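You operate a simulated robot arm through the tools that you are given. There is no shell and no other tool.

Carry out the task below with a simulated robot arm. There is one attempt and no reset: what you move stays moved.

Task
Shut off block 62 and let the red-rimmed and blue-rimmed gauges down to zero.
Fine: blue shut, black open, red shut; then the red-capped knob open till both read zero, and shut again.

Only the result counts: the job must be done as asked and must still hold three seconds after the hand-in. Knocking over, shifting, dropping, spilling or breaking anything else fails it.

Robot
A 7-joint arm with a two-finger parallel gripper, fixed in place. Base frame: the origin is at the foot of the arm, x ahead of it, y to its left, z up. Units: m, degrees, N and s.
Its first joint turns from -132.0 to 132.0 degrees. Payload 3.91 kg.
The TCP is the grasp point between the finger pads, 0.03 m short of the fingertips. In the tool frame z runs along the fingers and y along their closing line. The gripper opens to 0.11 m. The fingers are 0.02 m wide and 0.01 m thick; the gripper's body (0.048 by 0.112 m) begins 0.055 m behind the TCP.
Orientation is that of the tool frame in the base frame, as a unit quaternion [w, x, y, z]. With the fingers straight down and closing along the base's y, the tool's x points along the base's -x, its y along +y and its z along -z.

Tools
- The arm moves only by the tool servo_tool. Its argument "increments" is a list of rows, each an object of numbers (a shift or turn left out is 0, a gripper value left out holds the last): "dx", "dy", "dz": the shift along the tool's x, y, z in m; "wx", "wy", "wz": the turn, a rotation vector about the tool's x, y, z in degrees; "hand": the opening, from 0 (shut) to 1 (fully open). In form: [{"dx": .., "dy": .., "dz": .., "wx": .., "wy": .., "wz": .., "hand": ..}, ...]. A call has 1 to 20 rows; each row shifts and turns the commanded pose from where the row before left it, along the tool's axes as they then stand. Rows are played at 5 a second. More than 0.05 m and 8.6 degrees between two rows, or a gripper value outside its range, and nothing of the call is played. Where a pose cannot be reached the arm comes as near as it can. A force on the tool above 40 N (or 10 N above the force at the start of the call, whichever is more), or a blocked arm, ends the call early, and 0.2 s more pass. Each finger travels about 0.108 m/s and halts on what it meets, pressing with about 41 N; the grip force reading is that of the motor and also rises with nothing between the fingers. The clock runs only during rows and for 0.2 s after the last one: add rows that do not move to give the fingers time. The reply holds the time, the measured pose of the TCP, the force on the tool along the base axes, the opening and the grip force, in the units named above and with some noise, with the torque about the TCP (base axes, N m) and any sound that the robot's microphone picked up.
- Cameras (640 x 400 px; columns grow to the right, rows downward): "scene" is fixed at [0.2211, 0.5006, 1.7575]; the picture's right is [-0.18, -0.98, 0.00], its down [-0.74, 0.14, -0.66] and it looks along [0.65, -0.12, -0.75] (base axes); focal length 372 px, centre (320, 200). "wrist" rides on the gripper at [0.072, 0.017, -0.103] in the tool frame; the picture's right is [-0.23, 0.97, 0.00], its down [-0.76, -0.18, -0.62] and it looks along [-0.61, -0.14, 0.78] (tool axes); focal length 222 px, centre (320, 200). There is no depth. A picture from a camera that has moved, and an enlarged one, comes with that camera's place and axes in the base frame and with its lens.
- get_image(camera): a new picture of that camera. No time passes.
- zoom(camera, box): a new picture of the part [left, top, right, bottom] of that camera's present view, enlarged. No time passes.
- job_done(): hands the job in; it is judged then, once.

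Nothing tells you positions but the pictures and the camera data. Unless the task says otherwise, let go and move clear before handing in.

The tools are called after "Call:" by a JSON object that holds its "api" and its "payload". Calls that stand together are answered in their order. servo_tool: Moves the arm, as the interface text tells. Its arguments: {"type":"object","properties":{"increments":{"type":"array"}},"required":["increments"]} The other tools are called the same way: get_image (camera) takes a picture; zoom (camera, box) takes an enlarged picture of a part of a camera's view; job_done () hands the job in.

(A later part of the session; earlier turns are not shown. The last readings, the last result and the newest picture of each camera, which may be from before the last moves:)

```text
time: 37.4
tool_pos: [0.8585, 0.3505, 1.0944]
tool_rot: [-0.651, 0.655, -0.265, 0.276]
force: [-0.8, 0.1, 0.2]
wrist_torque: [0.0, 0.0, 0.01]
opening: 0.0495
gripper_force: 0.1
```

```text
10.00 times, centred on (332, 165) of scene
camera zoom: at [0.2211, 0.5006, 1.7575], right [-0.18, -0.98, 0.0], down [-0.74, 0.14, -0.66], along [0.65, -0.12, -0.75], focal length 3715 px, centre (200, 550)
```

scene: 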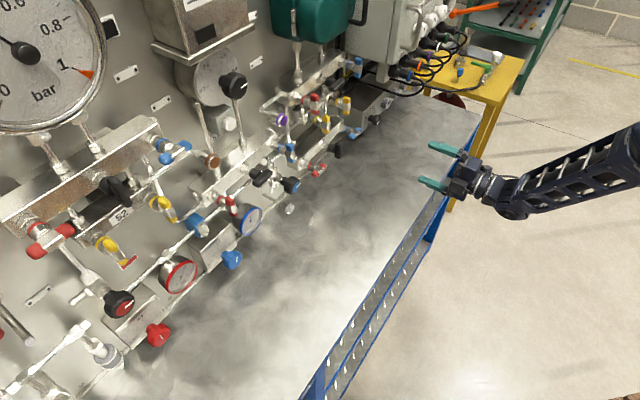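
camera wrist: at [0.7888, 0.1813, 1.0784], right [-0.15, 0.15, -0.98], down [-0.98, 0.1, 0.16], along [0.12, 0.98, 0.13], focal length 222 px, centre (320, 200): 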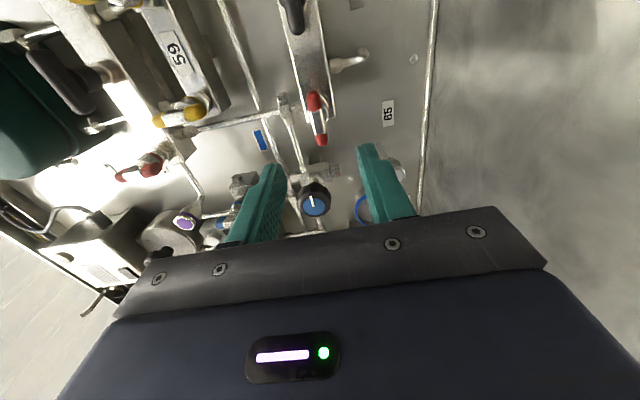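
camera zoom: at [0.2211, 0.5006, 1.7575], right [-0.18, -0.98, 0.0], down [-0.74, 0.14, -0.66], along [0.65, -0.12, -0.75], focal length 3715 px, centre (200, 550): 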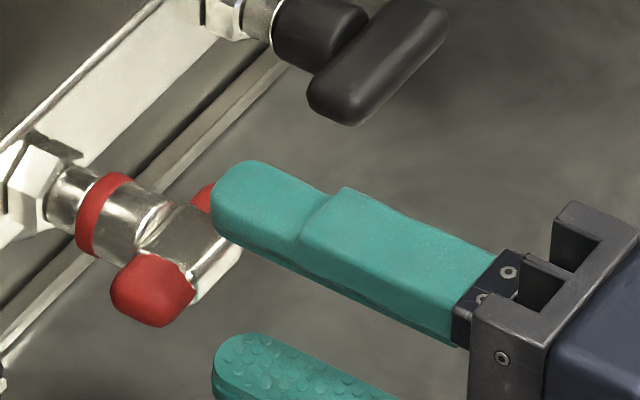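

Red is centred in the view; from the blue turn I learned the stem axis is about 3 mm higher than it looks, so I'll raise the tool 2.5 mm, advance and grip.

Call:
{"api": "servo_tool", "payload": {"increments": [{"dy": -0.0025}, {"dz": 0.01}, {"dz": 0.009}, {}, {"hand": 0.0}, {}, {}, {}]}}

Call:
{"api": "zoom", "payload": {"camera": "scene", "box": [300, 145, 364, 185]}}

Call:
{"api": "zoom", "payload": {"camera": "wrist", "box": [256, 110, 400, 200]}}

```text
time: 39.2
tool_pos: [0.8714, 0.3656, 1.0943]
tool_rot: [-0.65, 0.656, -0.266, 0.276]
force: [-4.0, -0.1, -24.9]
wrist_torque: [0.39, 0.99, -0.2]
opening: 0.0119
gripper_force: 44.8
```

```text
10.00 times, centred on (332, 165) of scene
camera zoom: at [0.2211, 0.5006, 1.7575], right [-0.18, -0.98, 0.0], down [-0.74, 0.14, -0.66], along [0.65, -0.12, -0.75], focal length 3715 px, centre (200, 550)
```

zoom: 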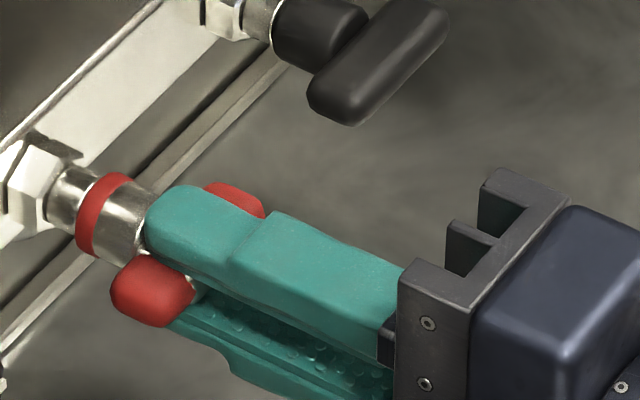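

```text
4.44 times, centred on (328, 155) of wrist
camera zoom: at [0.8499, 0.2403, 1.0802], right [-0.15, 0.15, -0.98], down [-0.98, 0.1, 0.17], along [0.12, 0.98, 0.13], focal length 987 px, centre (284, 400)
```

zoom: 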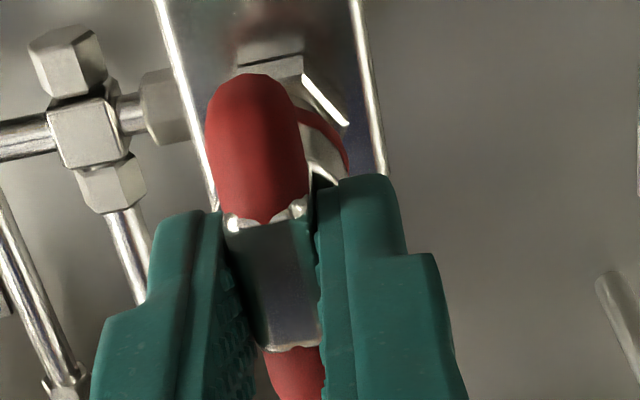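

The grip pulled the tool down about 3 mm, so the raise was wrong and the bar is at z ≈ 1.0943. Working back through the blue and black turns, the stem axes are at z ≈ 1.095 with 0.0907 m spacing, so I'll re-centre on red accordingly.

Call:
{"api": "servo_tool", "payload": {"increments": [{"dx": 0.0012, "dy": 0.0026}, {"wz": 1}, {}]}}

```text
time: 40.0
tool_pos: [0.8708, 0.3644, 1.095]
tool_rot: [0.654, -0.653, 0.27, -0.27]
force: [-11.2, 2.4, -15.4]
wrist_torque: [-0.35, 0.42, 0.49]
opening: 0.0116
gripper_force: 44.8
```

Call:
{"api": "servo_tool", "payload": {"increments": [{"dy": 0.001}, {"wz": 4}, {"wz": 4}]}}

Call:
{"api": "zoom", "payload": {"camera": "scene", "box": [300, 145, 364, 185]}}

```text
time: 40.8
tool_pos: [0.8716, 0.3652, 1.0955]
tool_rot: [0.671, -0.632, 0.315, -0.225]
force: [-14.1, 2.6, 1.1]
wrist_torque: [-0.36, 0.3, -0.51]
opening: 0.0118
gripper_force: 44.4
```

```text
10.00 times, centred on (332, 165) of scene
camera zoom: at [0.2211, 0.5006, 1.7575], right [-0.18, -0.98, 0.0], down [-0.74, 0.14, -0.66], along [0.65, -0.12, -0.75], focal length 3715 px, centre (200, 550)
```

zoom: 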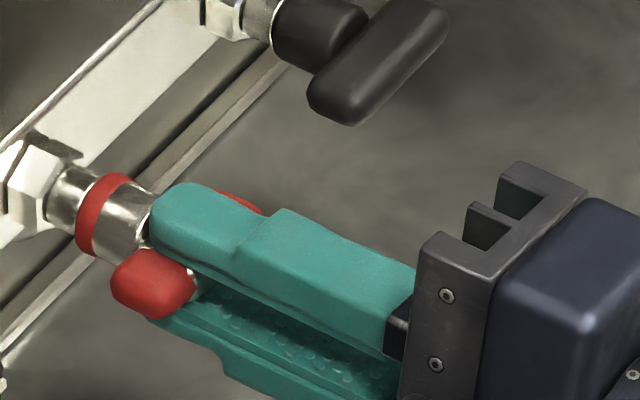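

Red turns freely clockwise. I'll continue in stages.

Call:
{"api": "servo_tool", "payload": {"increments": [{"wz": 6}, {"wz": 6}, {"wz": 6}, {"wz": 6}, {"wz": 6}]}}

```text
time: 42.0
tool_pos: [0.8702, 0.3644, 1.0957]
tool_rot: [0.707, -0.529, 0.468, -0.043]
force: [-6.6, 5.6, 21.3]
wrist_torque: [-0.15, 0.04, -0.02]
opening: 0.0117
gripper_force: 44.8
```

Call:
{"api": "servo_tool", "payload": {"increments": [{"dx": -0.0012, "dy": -0.0007}, {"wz": 6}, {"wz": 6}, {"wz": 6}, {"wz": 6}]}}

Call:
{"api": "zoom", "payload": {"camera": "scene", "box": [300, 145, 364, 185]}}

```text
time: 43.2
tool_pos: [0.8723, 0.3652, 1.0966]
tool_rot: [0.701, -0.42, 0.567, 0.104]
force: [9.6, 9.3, 27.3]
wrist_torque: [0.5, -0.58, 0.37]
opening: 0.0115
gripper_force: 45.0
```

```text
10.00 times, centred on (332, 165) of scene
camera zoom: at [0.2211, 0.5006, 1.7575], right [-0.18, -0.98, 0.0], down [-0.74, 0.14, -0.66], along [0.65, -0.12, -0.75], focal length 3715 px, centre (200, 550)
```

zoom: 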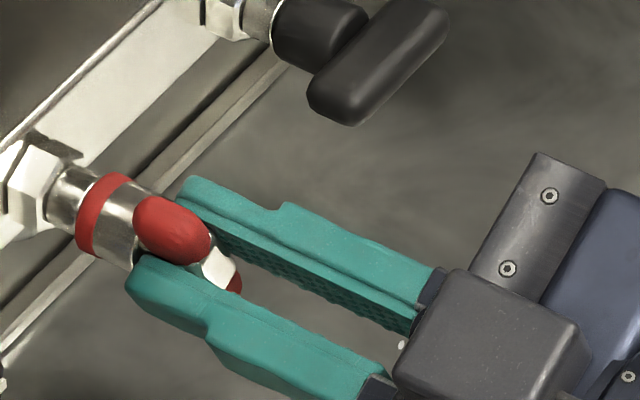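

Call:
{"api": "servo_tool", "payload": {"increments": [{"dx": -0.0015, "dy": -0.0008, "dz": 0.0005}, {"wz": 6}, {"wz": 6}, {"wz": 6}, {"wz": 5}]}}

Call:
{"api": "zoom", "payload": {"camera": "scene", "box": [300, 145, 364, 185]}}

```text
time: 44.4
tool_pos: [0.8721, 0.3629, 1.0967]
tool_rot: [0.665, -0.298, 0.641, 0.242]
force: [-0.7, -9.2, 13.9]
wrist_torque: [-0.05, -0.08, -0.06]
opening: 0.012
gripper_force: 44.9
```

```text
10.00 times, centred on (332, 165) of scene
camera zoom: at [0.2211, 0.5006, 1.7575], right [-0.18, -0.98, 0.0], down [-0.74, 0.14, -0.66], along [0.65, -0.12, -0.75], focal length 3715 px, centre (200, 550)
```

zoom: 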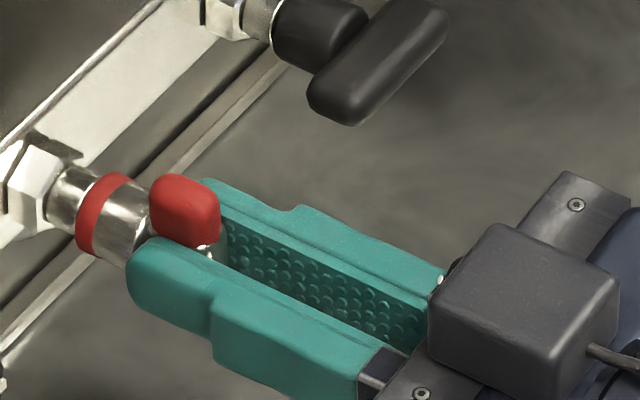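

Call:
{"api": "servo_tool", "payload": {"increments": [{"wz": 3}, {"wz": 3}, {}]}}

Call:
{"api": "zoom", "payload": {"camera": "scene", "box": [300, 145, 364, 185]}}

```text
time: 45.2
tool_pos: [0.8725, 0.3632, 1.097]
tool_rot: [0.651, -0.264, 0.656, 0.276]
force: [-6.8, -25.9, 6.6]
wrist_torque: [-0.39, -0.97, -0.22]
opening: 0.0121
gripper_force: 44.5
```

```text
10.00 times, centred on (332, 165) of scene
camera zoom: at [0.2211, 0.5006, 1.7575], right [-0.18, -0.98, 0.0], down [-0.74, 0.14, -0.66], along [0.65, -0.12, -0.75], focal length 3715 px, centre (200, 550)
```

zoom: 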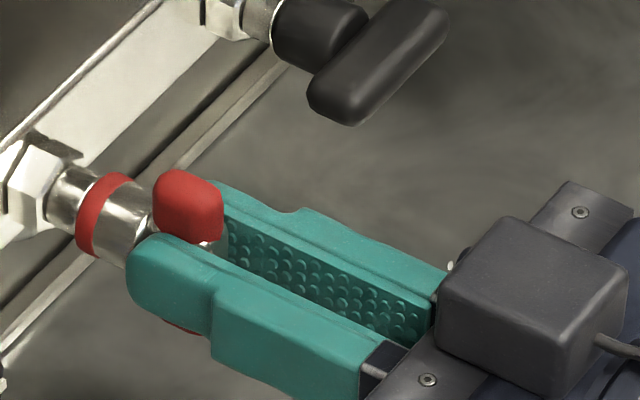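

Red is at its stop, upright. I'll release it and back away.

Call:
{"api": "servo_tool", "payload": {"increments": [{"wz": -1, "hand": 0.45}, {}, {}, {"dz": -0.02}, {"dz": -0.03}, {"dz": -0.04}, {"dz": -0.04}, {"dz": -0.04}, {}]}}

Call:
{"api": "get_image", "payload": {"camera": "wrist"}}

Call:
{"api": "get_image", "payload": {"camera": "scene"}}

Call:
{"api": "zoom", "payload": {"camera": "scene", "box": [290, 110, 386, 190]}}

Call:
{"api": "zoom", "payload": {"camera": "scene", "box": [150, 190, 278, 300]}}

Call:
{"api": "zoom", "payload": {"camera": "scene", "box": [60, 260, 188, 340]}}

```text
time: 47.2
tool_pos: [0.7505, 0.2445, 1.0976]
tool_rot: [0.653, -0.271, 0.653, 0.271]
force: [-0.3, 1.1, -0.2]
wrist_torque: [0.01, -0.01, 0.01]
opening: 0.0495
gripper_force: 0.0
```

```text
taken
camera wrist: at [0.667, 0.1825, 1.0257], right [-0.69, 0.69, 0.23], down [-0.32, -0.57, 0.76], along [0.65, 0.45, 0.61], focal length 222 px, centre (320, 200)
```

wrist: 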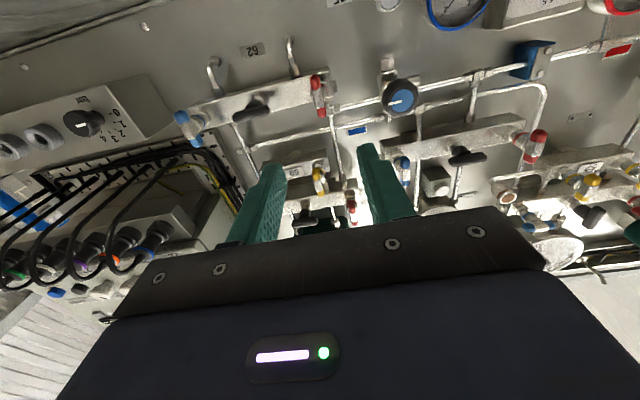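

```text
taken
```

scene: 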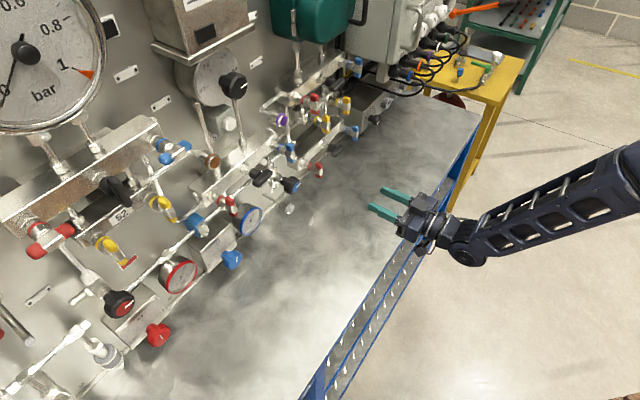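

```text
5.00 times, centred on (338, 150) of scene
camera zoom: at [0.2211, 0.5006, 1.7575], right [-0.18, -0.98, 0.0], down [-0.74, 0.14, -0.66], along [0.65, -0.12, -0.75], focal length 1858 px, centre (230, 450)
```

zoom: 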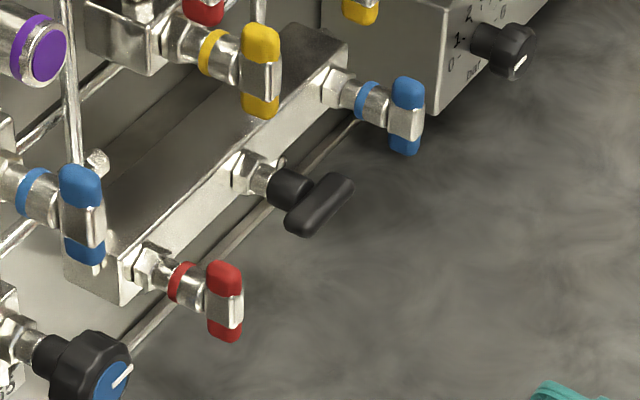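

```text
3.64 times, centred on (214, 245) of scene
camera zoom: at [0.2211, 0.5006, 1.7575], right [-0.18, -0.98, 0.0], down [-0.74, 0.14, -0.66], along [0.65, -0.12, -0.75], focal length 1351 px, centre (706, 36)
```

zoom: 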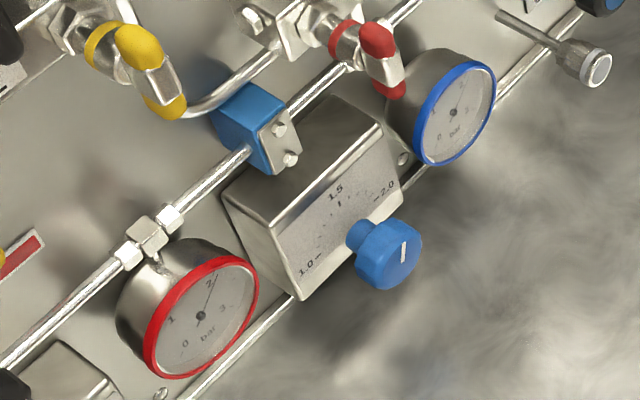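

```text
5.00 times, centred on (124, 300) of scene
camera zoom: at [0.2211, 0.5006, 1.7575], right [-0.18, -0.98, 0.0], down [-0.74, 0.14, -0.66], along [0.65, -0.12, -0.75], focal length 1858 px, centre (1300, -300)
```

zoom: 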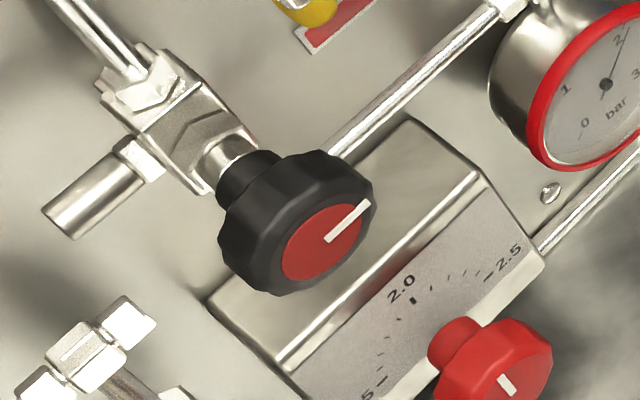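

Block 62 now has blue shut, black open, red shut, and both gauges agree near 2. Next I'll move left along the wall to the red-capped knob, staying about 0.2 m off the panel.

Call:
{"api": "servo_tool", "payload": {"increments": [{"dy": 0.04, "dx": -0.009}, {"dy": 0.04, "dx": -0.009}, {"dy": 0.04, "dx": -0.009}, {"dy": 0.04, "dx": -0.009}, {"dy": 0.04, "dx": -0.009}, {"dy": 0.04, "dx": -0.009}, {"dy": 0.04, "dx": -0.009}, {"dy": 0.04, "dx": -0.009}, {"dy": 0.04, "dx": -0.009}, {"dy": 0.04, "dx": -0.009}, {}]}}

Call:
{"api": "get_image", "payload": {"camera": "wrist"}}

Call:
{"api": "get_image", "payload": {"camera": "scene"}}

```text
time: 49.6
tool_pos: [0.4686, 0.5269, 1.1863]
tool_rot: [0.654, -0.27, 0.653, 0.27]
force: [-0.5, 0.0, 0.6]
wrist_torque: [0.0, 0.04, -0.02]
opening: 0.0496
gripper_force: 0.1
```

```text
taken
camera wrist: at [0.3851, 0.4662, 1.1136], right [-0.69, 0.69, 0.23], down [-0.32, -0.57, 0.76], along [0.65, 0.45, 0.61], focal length 222 px, centre (320, 200)
```

wrist: 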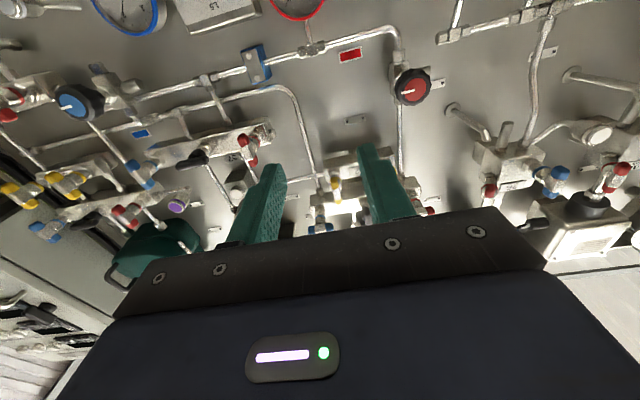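

```text
taken
```

scene: 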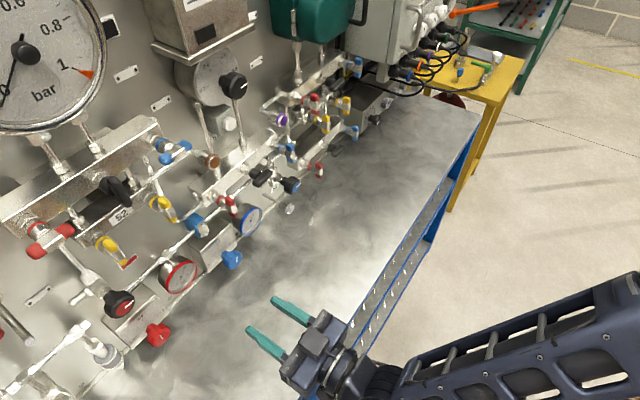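

The red-capped knob is at about u = −0.16 (12 cm further left) and z ≈ 1.20. I'll centre the tool axis on it at the same standoff.

Call:
{"api": "servo_tool", "payload": {"increments": [{"dy": 0.04, "dx": -0.006}, {"dy": 0.04, "dx": -0.006}, {"dy": 0.039, "dx": -0.005}, {}]}}

Call:
{"api": "get_image", "payload": {"camera": "wrist"}}

Call:
{"api": "zoom", "payload": {"camera": "wrist", "box": [240, 40, 400, 140]}}

Call:
{"api": "get_image", "payload": {"camera": "scene"}}

```text
time: 50.6
tool_pos: [0.3844, 0.6104, 1.2042]
tool_rot: [0.653, -0.271, 0.653, 0.271]
force: [-0.4, -0.4, 0.9]
wrist_torque: [0.02, -0.03, -0.03]
opening: 0.0493
gripper_force: 0.1
```

```text
taken
camera wrist: at [0.3002, 0.5487, 1.132], right [-0.69, 0.69, 0.23], down [-0.32, -0.57, 0.76], along [0.65, 0.45, 0.61], focal length 222 px, centre (320, 200)
```

wrist: 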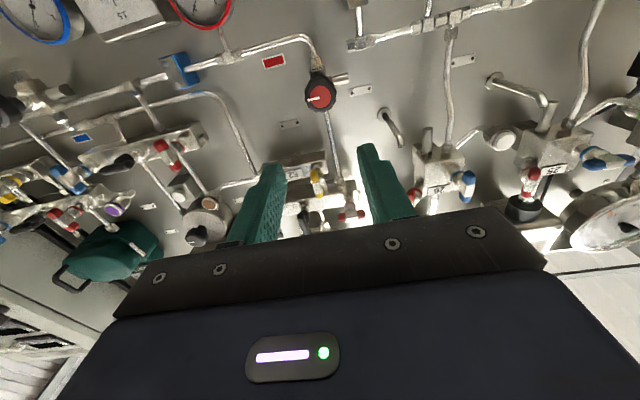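

```text
4.00 times, centred on (320, 90) of wrist
camera zoom: at [0.3002, 0.5487, 1.132], right [-0.69, 0.69, 0.23], down [-0.32, -0.57, 0.76], along [0.65, 0.45, 0.61], focal length 888 px, centre (320, 640)
```

zoom: 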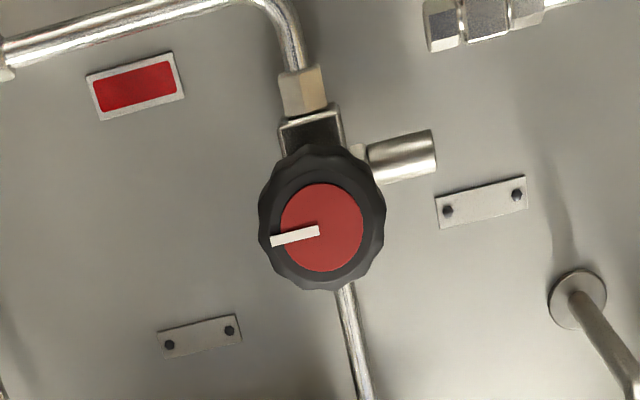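

```text
taken
```

scene: 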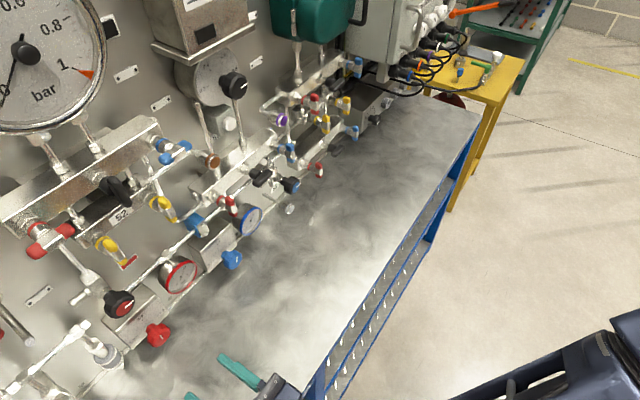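

The knob's cap is centred on the tool axis, about 0.2 m ahead, and its white mark points to 3 o'clock (shut). I'll test how far the wrist can roll clockwise so I can get a long counter-clockwise turn in one grip.

Call:
{"api": "servo_tool", "payload": {"increments": [{"wz": 8}, {"wz": 8}, {"wz": 8}, {"wz": 8}, {"wz": 8}, {"wz": 8}, {"wz": 8}, {"wz": 8}, {"wz": 8}, {"wz": 8}, {"wz": 8}, {}]}}

Call:
{"api": "get_image", "payload": {"camera": "wrist"}}

```text
time: 53.2
tool_pos: [0.3846, 0.6105, 1.2029]
tool_rot: [0.282, 0.259, 0.657, 0.65]
force: [0.7, -0.5, -0.6]
wrist_torque: [0.03, -0.01, 0.02]
opening: 0.0495
gripper_force: 0.0
```

```text
taken
camera wrist: at [0.2606, 0.5889, 1.2187], right [0.14, -0.14, 0.98], down [0.1, -0.98, -0.15], along [0.99, 0.12, -0.12], focal length 222 px, centre (320, 200)
```

wrist: 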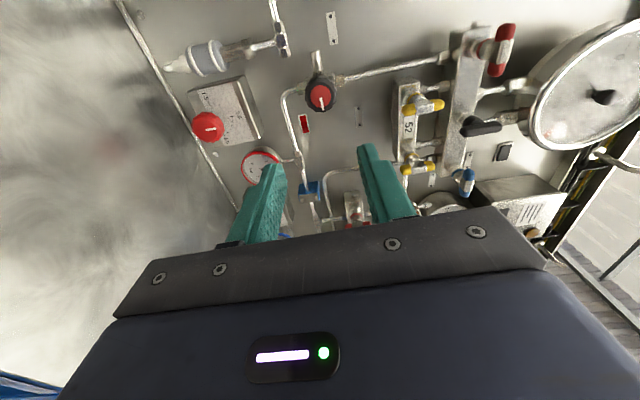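

Clockwise roll of 88° is reachable. I'll check the alignment precisely in this view.

Call:
{"api": "zoom", "payload": {"camera": "wrist", "box": [272, 60, 368, 120]}}

Call:
{"api": "zoom", "payload": {"camera": "wrist", "box": [180, 40, 360, 200]}}

Call:
{"api": "get_image", "payload": {"camera": "scene"}}

```text
6.67 times, centred on (320, 90) of wrist
camera zoom: at [0.2606, 0.5889, 1.2187], right [0.14, -0.14, 0.98], down [0.1, -0.98, -0.15], along [0.99, 0.12, -0.12], focal length 1481 px, centre (320, 933)
```

zoom: 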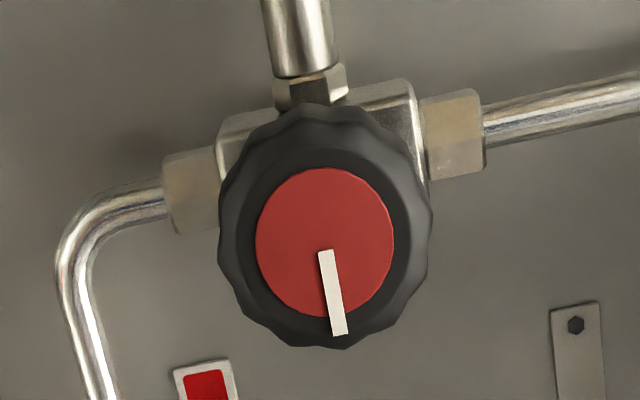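

```text
2.50 times, centred on (270, 120) of wrist
camera zoom: at [0.2606, 0.5889, 1.2187], right [0.14, -0.14, 0.98], down [0.1, -0.98, -0.15], along [0.99, 0.12, -0.12], focal length 555 px, centre (445, 400)
```

zoom: 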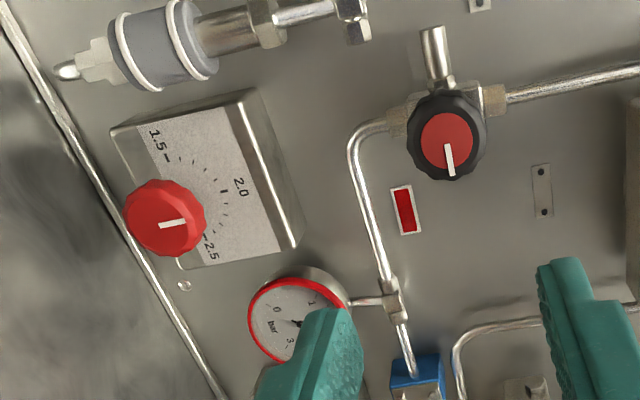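

```text
taken
```

scene: 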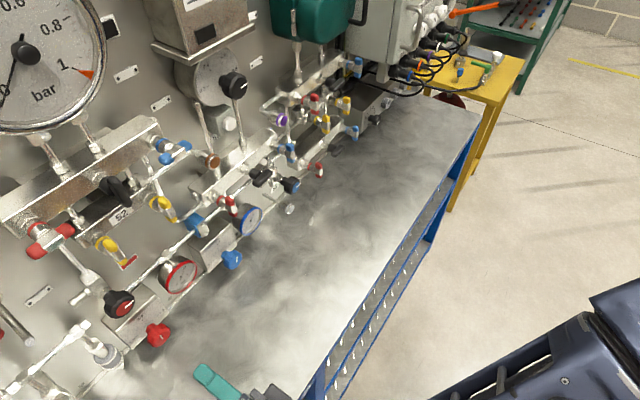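

The knob is within about 1 mm of the tool axis, with its cap about 0.205 m ahead. I'll open the fingers to about 66 mm and approach most of the way, then check.

Call:
{"api": "servo_tool", "payload": {"increments": [{"wz": 2, "hand": 0.6}, {"dz": 0.03}, {"dz": 0.03}, {"dz": 0.03}, {"dz": 0.03}, {"dz": 0.02}, {}]}}

Call:
{"api": "get_image", "payload": {"camera": "wrist"}}

Call:
{"api": "zoom", "payload": {"camera": "wrist", "box": [240, 70, 400, 170]}}

Call:
{"api": "zoom", "payload": {"camera": "scene", "box": [80, 250, 240, 350]}}

```text
time: 54.8
tool_pos: [0.4824, 0.7106, 1.2052]
tool_rot: [0.27, 0.27, 0.653, 0.654]
force: [0.2, -1.0, 0.3]
wrist_torque: [-0.04, -0.04, -0.02]
opening: 0.0663
gripper_force: 0.0
```

```text
taken
camera wrist: at [0.3598, 0.6884, 1.2219], right [0.16, -0.16, 0.97], down [0.1, -0.98, -0.18], along [0.98, 0.12, -0.14], focal length 222 px, centre (320, 200)
```

wrist: 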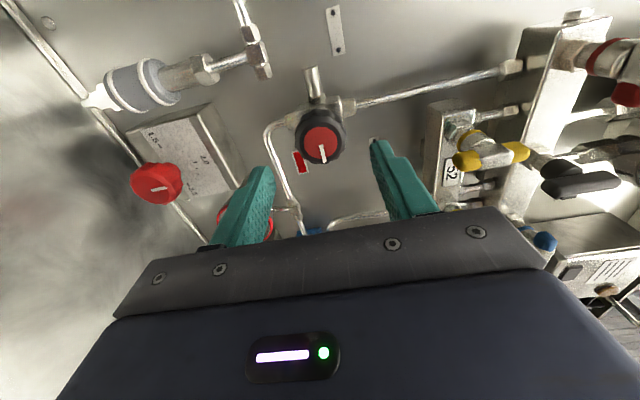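

```text
4.00 times, centred on (320, 120) of wrist
camera zoom: at [0.3598, 0.6884, 1.2219], right [0.16, -0.16, 0.97], down [0.1, -0.98, -0.18], along [0.98, 0.12, -0.14], focal length 888 px, centre (320, 520)
```

zoom: 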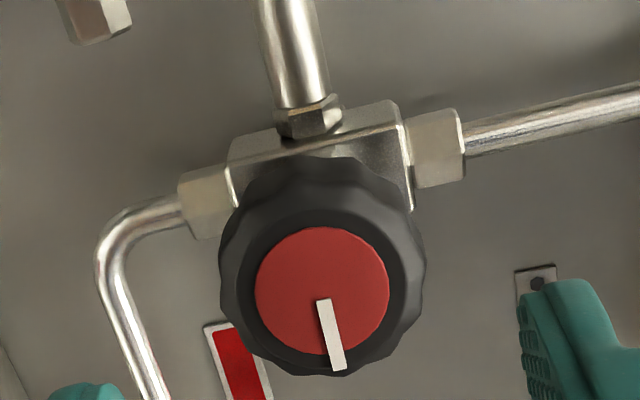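

```text
4.00 times, centred on (160, 300) of scene
camera zoom: at [0.2211, 0.5006, 1.7575], right [-0.18, -0.98, 0.0], down [-0.74, 0.14, -0.66], along [0.65, -0.12, -0.75], focal length 1486 px, centre (960, -200)
```

zoom: 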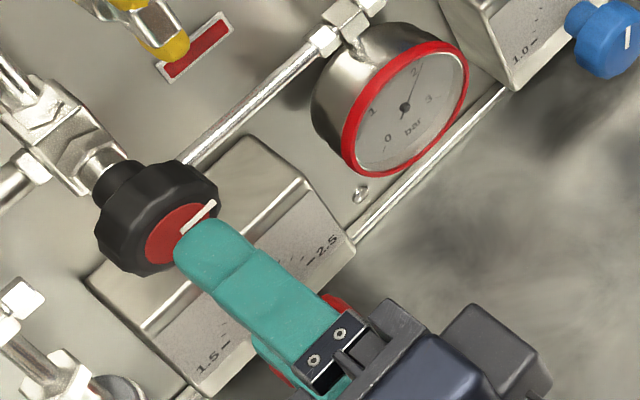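

The cap is about 0.067 m ahead and 2 mm off sideways. I'll correct and approach in two steps so the fingers straddle the knob above and below.

Call:
{"api": "servo_tool", "payload": {"increments": [{"dx": -0.0022}, {"dz": 0.018}, {"dz": 0.017}, {}]}}

Call:
{"api": "zoom", "payload": {"camera": "wrist", "box": [224, 80, 416, 200]}}

Call:
{"api": "zoom", "payload": {"camera": "scene", "box": [80, 265, 176, 325]}}

```text
time: 55.8
tool_pos: [0.5105, 0.7342, 1.2049]
tool_rot: [0.271, 0.271, 0.653, 0.653]
force: [-0.7, 0.1, 0.0]
wrist_torque: [-0.03, -0.03, -0.02]
opening: 0.0659
gripper_force: 0.0
```

```text
3.33 times, centred on (320, 140) of wrist
camera zoom: at [0.3861, 0.7112, 1.2217], right [0.16, -0.16, 0.97], down [0.1, -0.98, -0.18], along [0.98, 0.12, -0.14], focal length 740 px, centre (320, 400)
```

zoom: 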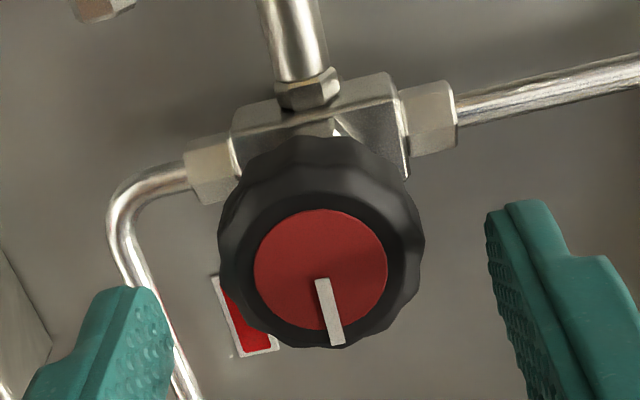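

```text
6.67 times, centred on (128, 295) of scene
camera zoom: at [0.2211, 0.5006, 1.7575], right [-0.18, -0.98, 0.0], down [-0.74, 0.14, -0.66], along [0.65, -0.12, -0.75], focal length 2477 px, centre (1600, -433)
```

zoom: 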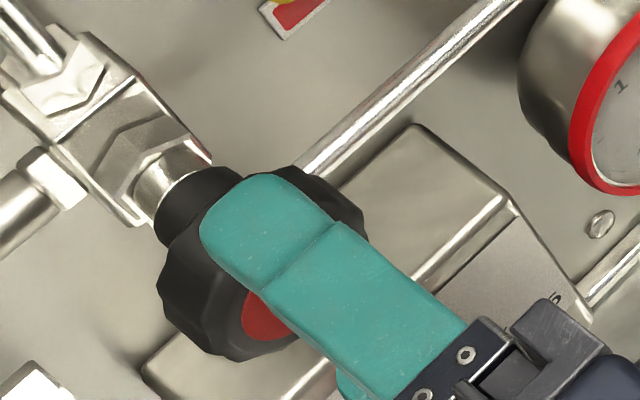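

The fingertips are level with the cap. I'll advance 0.019 m over the knob's rim and close on it.

Call:
{"api": "servo_tool", "payload": {"increments": [{"dz": 0.01}, {"dz": 0.009}, {}, {"hand": 0.0}, {}, {}, {}]}}

Call:
{"api": "zoom", "payload": {"camera": "wrist", "box": [224, 80, 416, 200]}}

Call:
{"api": "zoom", "payload": {"camera": "scene", "box": [80, 265, 176, 325]}}

Call:
{"api": "zoom", "payload": {"camera": "scene", "box": [150, 190, 278, 300]}}

```text
time: 57.4
tool_pos: [0.5219, 0.746, 1.2041]
tool_rot: [0.271, 0.27, 0.653, 0.654]
force: [2.9, 4.0, 5.5]
wrist_torque: [0.1, -0.12, 0.07]
opening: 0.0414
gripper_force: 45.1
```

```text
3.33 times, centred on (320, 140) of wrist
camera zoom: at [0.3989, 0.7244, 1.2222], right [0.16, -0.16, 0.97], down [0.1, -0.98, -0.18], along [0.98, 0.12, -0.14], focal length 740 px, centre (320, 400)
```

zoom: 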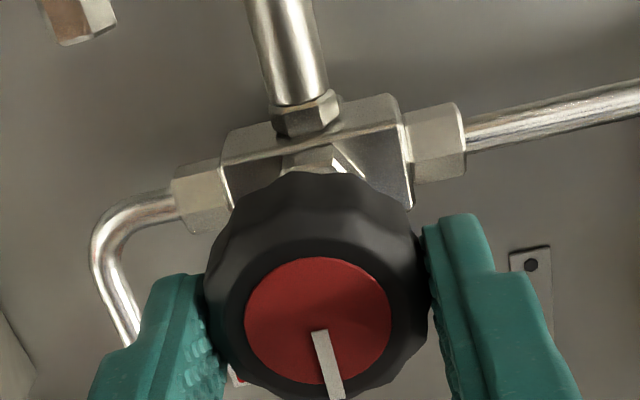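

```text
6.67 times, centred on (128, 295) of scene
camera zoom: at [0.2211, 0.5006, 1.7575], right [-0.18, -0.98, 0.0], down [-0.74, 0.14, -0.66], along [0.65, -0.12, -0.75], focal length 2477 px, centre (1600, -433)
```

zoom: 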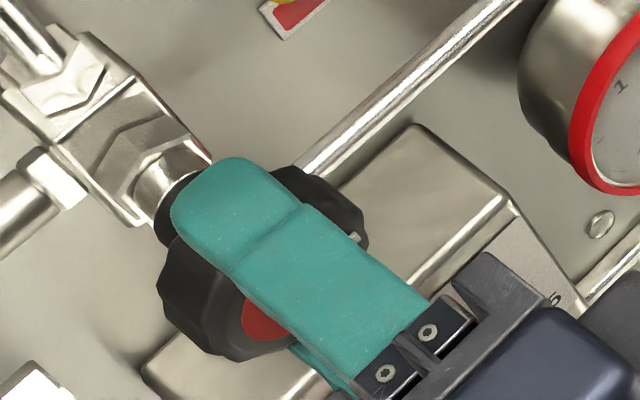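

```text
3.64 times, centred on (214, 245) of scene
camera zoom: at [0.2211, 0.5006, 1.7575], right [-0.18, -0.98, 0.0], down [-0.74, 0.14, -0.66], along [0.65, -0.12, -0.75], focal length 1351 px, centre (706, 36)
```

zoom: 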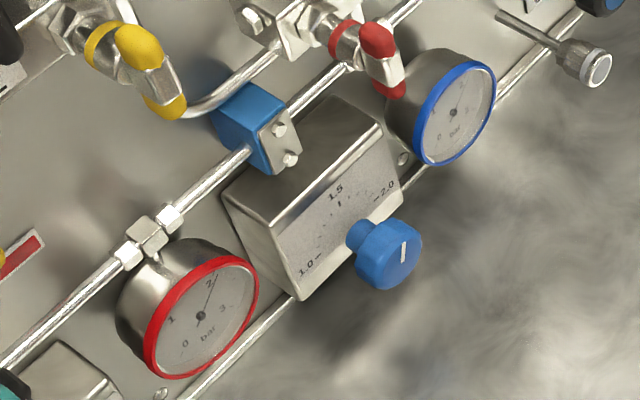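

The knob is gripped at 41 mm and both gauges stay visible. I'll turn counter-clockwise in small steps, watching gauges and sound.

Call:
{"api": "servo_tool", "payload": {"increments": [{"wz": -5}, {"wz": -5}, {"wz": -5}, {"wz": -5}]}}

Call:
{"api": "zoom", "payload": {"camera": "wrist", "box": [224, 80, 416, 200]}}

Call:
{"api": "zoom", "payload": {"camera": "scene", "box": [150, 190, 278, 300]}}

```text
time: 58.4
tool_pos: [0.5215, 0.7467, 1.206]
tool_rot: [0.381, 0.152, 0.689, 0.597]
force: [-0.4, -7.1, 11.0]
wrist_torque: [0.34, -0.24, -0.05]
opening: 0.0417
gripper_force: 45.1
```

```text
3.33 times, centred on (320, 140) of wrist
camera zoom: at [0.3979, 0.7256, 1.1967], right [-0.09, 0.08, 0.99], down [0.11, -0.99, 0.09], along [0.99, 0.12, 0.08], focal length 740 px, centre (320, 400)
```

zoom: 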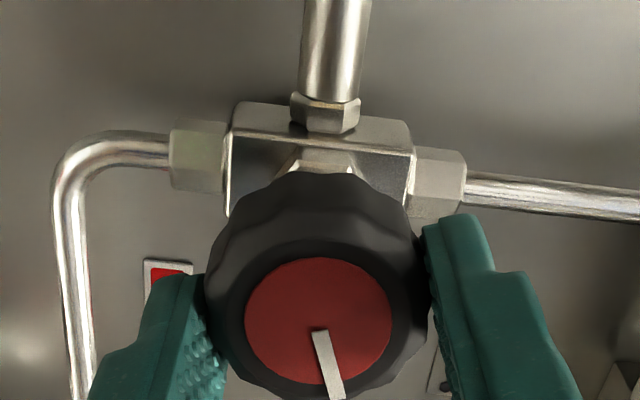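

```text
3.64 times, centred on (214, 245) of scene
camera zoom: at [0.2211, 0.5006, 1.7575], right [-0.18, -0.98, 0.0], down [-0.74, 0.14, -0.66], along [0.65, -0.12, -0.75], focal length 1351 px, centre (706, 36)
```

zoom: 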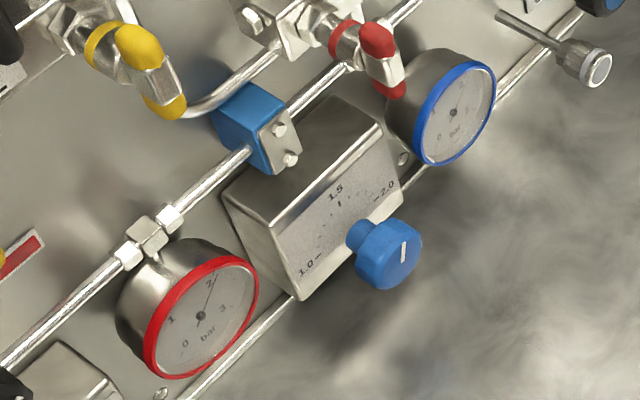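

The knob turns with the gripper (20° so far). I'll continue counter-clockwise.

Call:
{"api": "servo_tool", "payload": {"increments": [{"wz": -5}, {"wz": -5}, {"wz": -5}, {"wz": -5}, {"wz": -5}, {"wz": -5}]}}

Call:
{"api": "zoom", "payload": {"camera": "scene", "box": [150, 190, 278, 300]}}

```text
time: 59.8
tool_pos: [0.5227, 0.7465, 1.2063]
tool_rot: [0.522, -0.032, 0.705, 0.479]
force: [4.1, 15.9, 32.4]
wrist_torque: [0.98, -0.85, 0.01]
opening: 0.0412
gripper_force: 44.4
```

```text
3.64 times, centred on (214, 245) of scene
camera zoom: at [0.2211, 0.5006, 1.7575], right [-0.18, -0.98, 0.0], down [-0.74, 0.14, -0.66], along [0.65, -0.12, -0.75], focal length 1351 px, centre (706, 36)
```

zoom: 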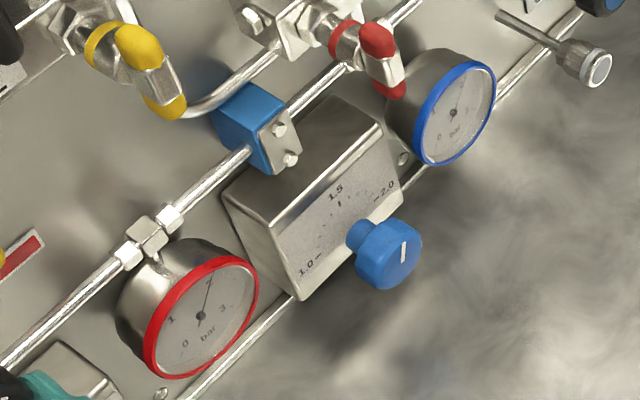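

The gauges are just starting to move. I'll relieve the upward force with a 2 mm shift and open further.

Call:
{"api": "servo_tool", "payload": {"increments": [{"dx": -0.0012, "dy": 0.0017, "dz": 0.0005}, {"wz": -5}, {"wz": -5}, {"wz": -5}, {"wz": -5}]}}

Call:
{"api": "zoom", "payload": {"camera": "scene", "box": [150, 190, 278, 300]}}

Call:
{"api": "zoom", "payload": {"camera": "wrist", "box": [224, 80, 416, 200]}}

```text
time: 61.0
tool_pos: [0.5216, 0.7463, 1.2063]
tool_rot: [0.598, -0.154, 0.689, 0.38]
force: [-3.9, -0.2, 19.7]
wrist_torque: [0.46, -0.36, 0.09]
opening: 0.0415
gripper_force: 45.1
```

```text
3.64 times, centred on (214, 245) of scene
camera zoom: at [0.2211, 0.5006, 1.7575], right [-0.18, -0.98, 0.0], down [-0.74, 0.14, -0.66], along [0.65, -0.12, -0.75], focal length 1351 px, centre (706, 36)
```

zoom: 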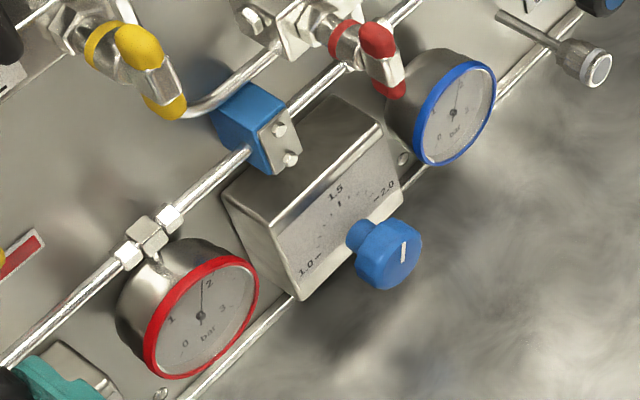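

```text
3.33 times, centred on (320, 140) of wrist
camera zoom: at [0.4208, 0.7028, 1.1444], right [-0.59, 0.59, 0.55], down [-0.14, -0.74, 0.65], along [0.79, 0.31, 0.52], focal length 740 px, centre (320, 400)
```

zoom: 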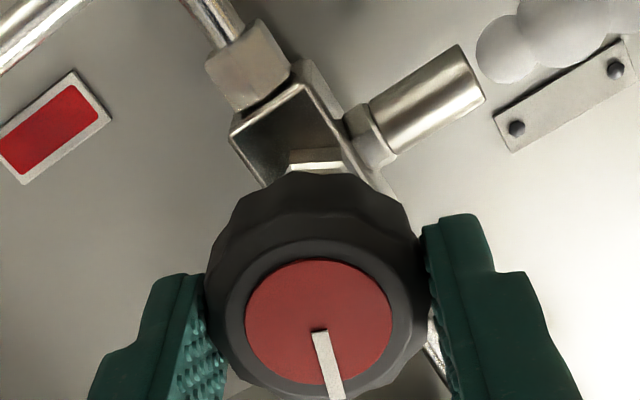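

Gas is venting from the stub and both gauges are falling. I'll open a bit more and wait.

Call:
{"api": "servo_tool", "payload": {"increments": [{"wz": -5}, {"wz": -5}, {"wz": -5}, {"wz": -5}, {}, {}, {}, {}, {}, {}]}}

Call:
{"api": "zoom", "payload": {"camera": "scene", "box": [150, 190, 278, 300]}}

```text
time: 63.2
tool_pos: [0.5216, 0.7466, 1.2067]
tool_rot: [0.653, -0.27, 0.653, 0.27]
force: [-21.1, -2.7, 14.1]
wrist_torque: [0.3, -0.23, 0.42]
opening: 0.0414
gripper_force: 45.1
```

```text
3.64 times, centred on (214, 245) of scene
camera zoom: at [0.2211, 0.5006, 1.7575], right [-0.18, -0.98, 0.0], down [-0.74, 0.14, -0.66], along [0.65, -0.12, -0.75], focal length 1351 px, centre (706, 36)
```

zoom: 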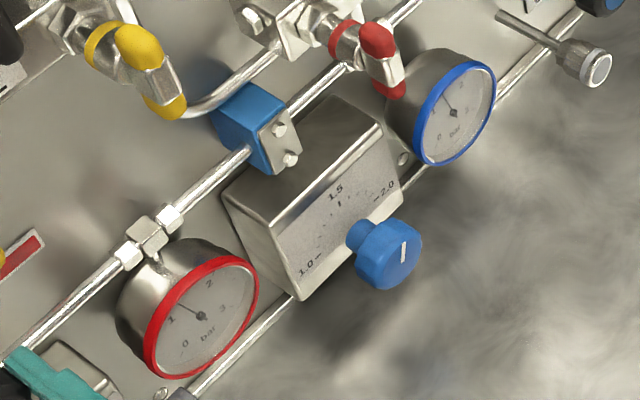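

Both gauges are down to about 1.1 and still falling together. I'll ease the side load, open a little further and wait.

Call:
{"api": "servo_tool", "payload": {"increments": [{"dx": -0.001, "dy": 0.001, "dz": -0.0007}, {"wz": -5}, {"wz": -5}, {"wz": -5}, {"wz": -5}, {}, {}, {}, {}, {}, {}, {}, {}, {}, {}, {}]}}

Call:
{"api": "zoom", "payload": {"camera": "scene", "box": [150, 190, 278, 300]}}

```text
time: 66.6
tool_pos: [0.5222, 0.7486, 1.2054]
tool_rot: [0.69, -0.38, 0.596, 0.153]
force: [-24.2, -11.5, -18.1]
wrist_torque: [-0.43, 0.44, 0.26]
opening: 0.0414
gripper_force: 45.3
```

```text
3.64 times, centred on (214, 245) of scene
camera zoom: at [0.2211, 0.5006, 1.7575], right [-0.18, -0.98, 0.0], down [-0.74, 0.14, -0.66], along [0.65, -0.12, -0.75], focal length 1351 px, centre (706, 36)
```

zoom: 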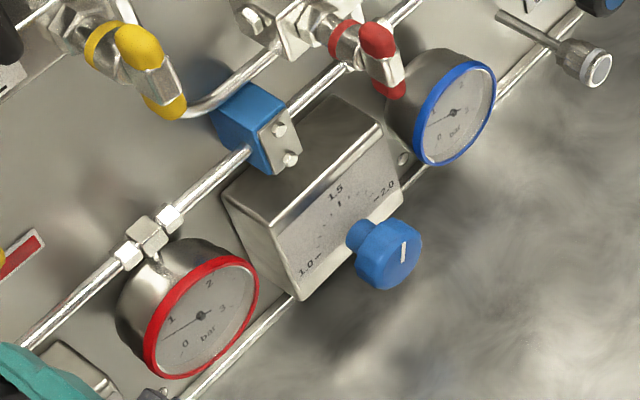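

Down to about 0.65 on both. I'll ease the load again and keep waiting.

Call:
{"api": "servo_tool", "payload": {"increments": [{"dx": 0.001, "dy": 0.0009, "dz": -0.001}, {}, {}, {}, {}, {}, {}, {}, {}, {}, {}, {}, {}, {}, {}, {}, {}, {}, {}, {}]}}

Call:
{"api": "zoom", "payload": {"camera": "scene", "box": [150, 190, 278, 300]}}

```text
time: 70.8
tool_pos: [0.52, 0.7482, 1.2075]
tool_rot: [0.691, -0.38, 0.595, 0.153]
force: [12.3, 25.6, 21.9]
wrist_torque: [0.51, -0.49, 0.29]
opening: 0.0414
gripper_force: 45.2
```

```text
3.64 times, centred on (214, 245) of scene
camera zoom: at [0.2211, 0.5006, 1.7575], right [-0.18, -0.98, 0.0], down [-0.74, 0.14, -0.66], along [0.65, -0.12, -0.75], focal length 1351 px, centre (706, 36)
```

zoom: 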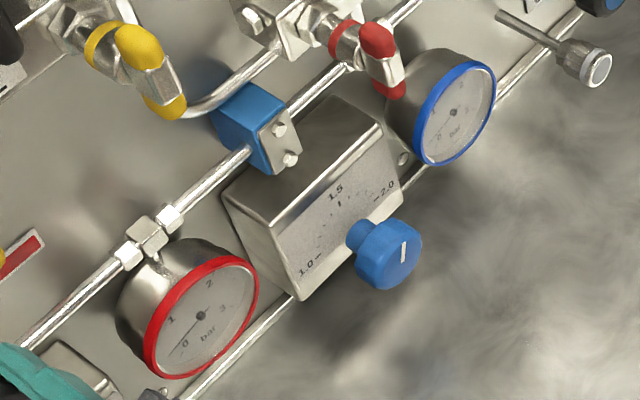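

Nearly down, about 0.3. I'll keep waiting.

Call:
{"api": "servo_tool", "payload": {"increments": [{"dx": -0.0006, "dy": -0.0004, "dz": 0.0005}, {}, {}, {}, {}, {}, {}, {}, {}, {}, {}, {}, {}, {}, {}, {}, {}, {}, {}, {}]}}

Call:
{"api": "servo_tool", "payload": {"increments": [{}, {}, {}, {}, {}, {}, {}, {}, {}, {}, {}, {}, {}, {}, {}, {}, {}, {}, {}, {}]}}

Call:
{"api": "zoom", "payload": {"camera": "scene", "box": [164, 245, 204, 305]}}

Call:
{"api": "zoom", "payload": {"camera": "scene", "box": [230, 195, 270, 245]}}

```text
time: 75.0
tool_pos: [0.521, 0.7477, 1.207]
tool_rot: [0.691, -0.379, 0.596, 0.152]
force: [0.8, -1.1, -3.3]
wrist_torque: [-0.06, 0.05, -0.01]
opening: 0.0416
gripper_force: 45.0
```

```text
time: 79.2
tool_pos: [0.52, 0.7474, 1.2069]
tool_rot: [0.691, -0.379, 0.596, 0.153]
force: [-3.7, -7.3, -11.7]
wrist_torque: [-0.22, 0.27, -0.11]
opening: 0.0416
gripper_force: 45.0
```

```text
6.67 times, centred on (184, 275) of scene
camera zoom: at [0.2211, 0.5006, 1.7575], right [-0.18, -0.98, 0.0], down [-0.74, 0.14, -0.66], along [0.65, -0.12, -0.75], focal length 2477 px, centre (1227, -300)
```

zoom: 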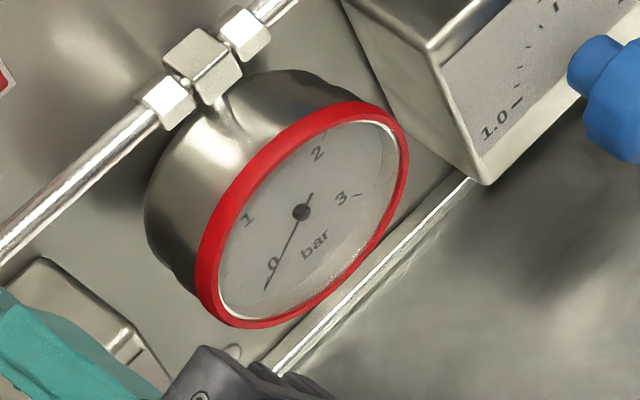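

```text
8.00 times, centred on (250, 220) of scene
camera zoom: at [0.2211, 0.5006, 1.7575], right [-0.18, -0.98, 0.0], down [-0.74, 0.14, -0.66], along [0.65, -0.12, -0.75], focal length 2972 px, centre (880, 40)
```

zoom: 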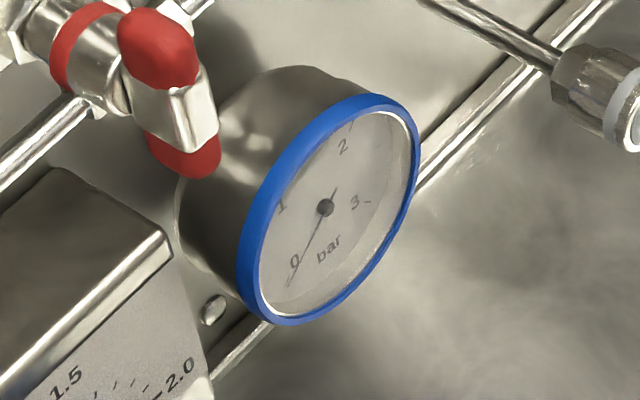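

Both needles are at the 0 mark. I'll wait a few more seconds so any residue is gone.

Call:
{"api": "servo_tool", "payload": {"increments": [{}, {}, {}, {}, {}, {}, {}, {}, {}, {}, {}, {}, {}, {}, {}, {}, {}, {}, {}, {}]}}

Call:
{"api": "servo_tool", "payload": {"increments": [{}, {}, {}, {}, {}, {}, {}, {}, {}, {}, {}, {}, {}, {}, {}, {}, {}, {}, {}, {}]}}

Call:
{"api": "zoom", "payload": {"camera": "scene", "box": [164, 245, 204, 305]}}

Call:
{"api": "zoom", "payload": {"camera": "scene", "box": [230, 195, 270, 245]}}

Call:
{"api": "zoom", "payload": {"camera": "wrist", "box": [224, 60, 416, 200]}}

```text
time: 83.4
tool_pos: [0.5213, 0.7481, 1.2064]
tool_rot: [0.691, -0.38, 0.596, 0.154]
force: [-3.0, -5.3, -11.7]
wrist_torque: [-0.27, 0.27, -0.05]
opening: 0.0417
gripper_force: 45.0
```

```text
time: 87.6
tool_pos: [0.5215, 0.7478, 1.2062]
tool_rot: [0.691, -0.38, 0.596, 0.153]
force: [-2.2, -1.8, -8.4]
wrist_torque: [-0.13, 0.18, -0.04]
opening: 0.0415
gripper_force: 45.1
```

```text
6.67 times, centred on (184, 275) of scene
camera zoom: at [0.2211, 0.5006, 1.7575], right [-0.18, -0.98, 0.0], down [-0.74, 0.14, -0.66], along [0.65, -0.12, -0.75], focal length 2477 px, centre (1227, -300)
```

zoom: 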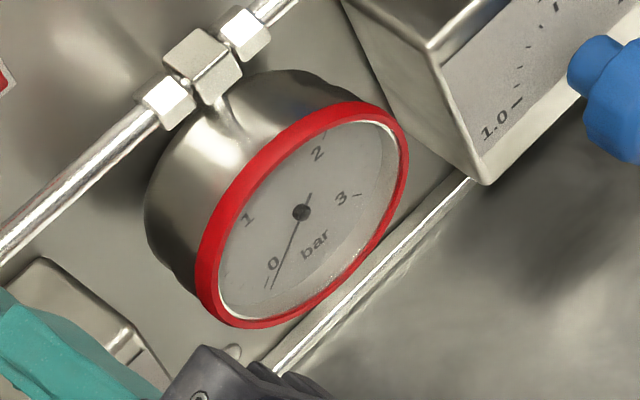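

```text
8.00 times, centred on (250, 220) of scene
camera zoom: at [0.2211, 0.5006, 1.7575], right [-0.18, -0.98, 0.0], down [-0.74, 0.14, -0.66], along [0.65, -0.12, -0.75], focal length 2972 px, centre (880, 40)
```

zoom: 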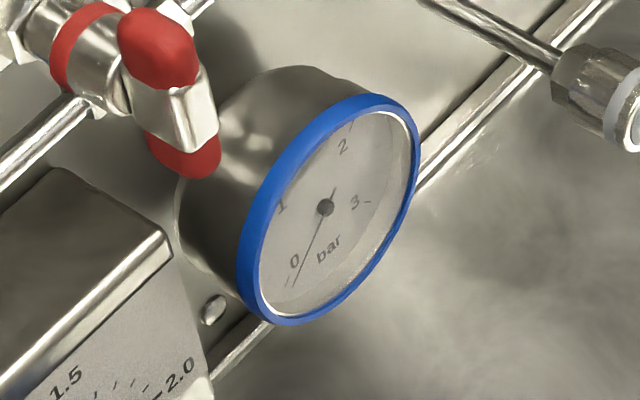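

```text
2.86 times, centred on (320, 130) of wrist
camera zoom: at [0.4551, 0.6687, 1.1331], right [-0.7, 0.7, -0.12], down [-0.51, -0.38, 0.78], along [0.5, 0.61, 0.62], focal length 635 px, centre (320, 400)
```

zoom: 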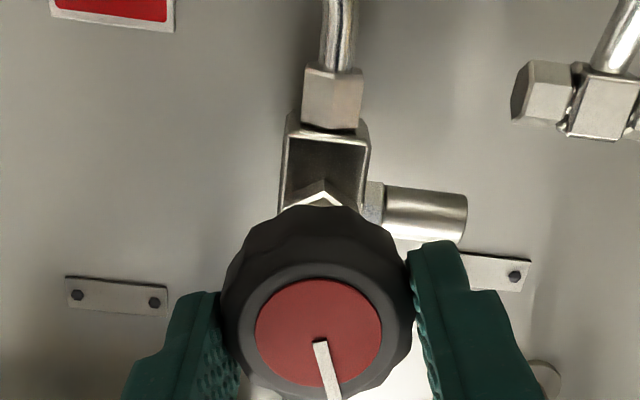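

The needles now sit a hair beyond the 0 tick. I'll zoom in to see whether they have settled.

Call:
{"api": "zoom", "payload": {"camera": "scene", "box": [172, 265, 196, 295]}}

Call:
{"api": "servo_tool", "payload": {"increments": [{}, {}, {}, {}, {}, {}, {}, {}, {}, {}]}}

Call:
{"api": "zoom", "payload": {"camera": "scene", "box": [172, 265, 196, 295]}}

Call:
{"api": "zoom", "payload": {"camera": "scene", "box": [240, 208, 264, 238]}}

```text
13.33 times, centred on (184, 280) of scene
camera zoom: at [0.2211, 0.5006, 1.7575], right [-0.18, -0.98, 0.0], down [-0.74, 0.14, -0.66], along [0.65, -0.12, -0.75], focal length 4954 px, centre (2133, -867)
```

zoom: 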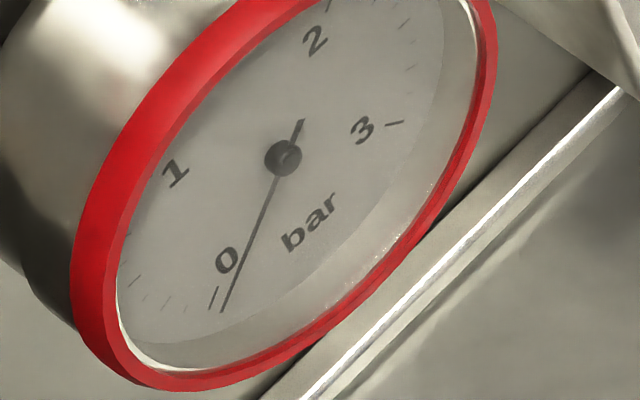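

```text
time: 89.8
tool_pos: [0.5206, 0.7493, 1.206]
tool_rot: [0.691, -0.38, 0.596, 0.153]
force: [-0.7, -0.2, -7.0]
wrist_torque: [-0.13, 0.18, 0.03]
opening: 0.0414
gripper_force: 45.3
```

```text
13.33 times, centred on (184, 280) of scene
camera zoom: at [0.2211, 0.5006, 1.7575], right [-0.18, -0.98, 0.0], down [-0.74, 0.14, -0.66], along [0.65, -0.12, -0.75], focal length 4954 px, centre (2133, -867)
```

zoom: 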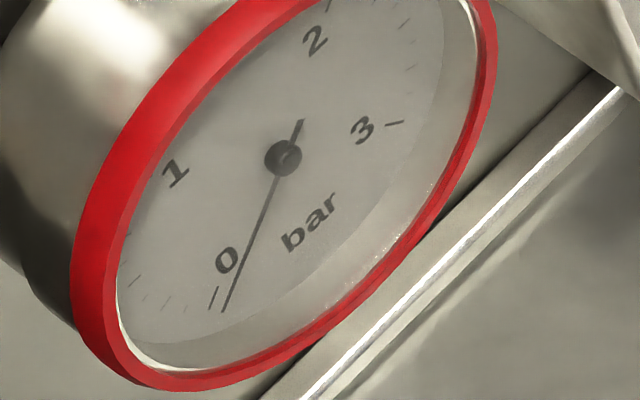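

```text
13.33 times, centred on (252, 223) of scene
camera zoom: at [0.2211, 0.5006, 1.7575], right [-0.18, -0.98, 0.0], down [-0.74, 0.14, -0.66], along [0.65, -0.12, -0.75], focal length 4954 px, centre (1227, -107)
```

zoom: 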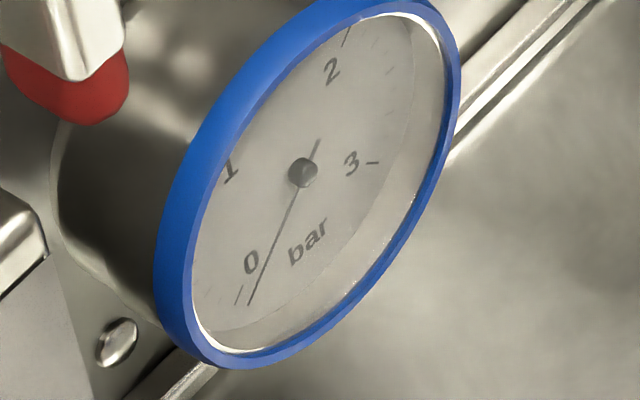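

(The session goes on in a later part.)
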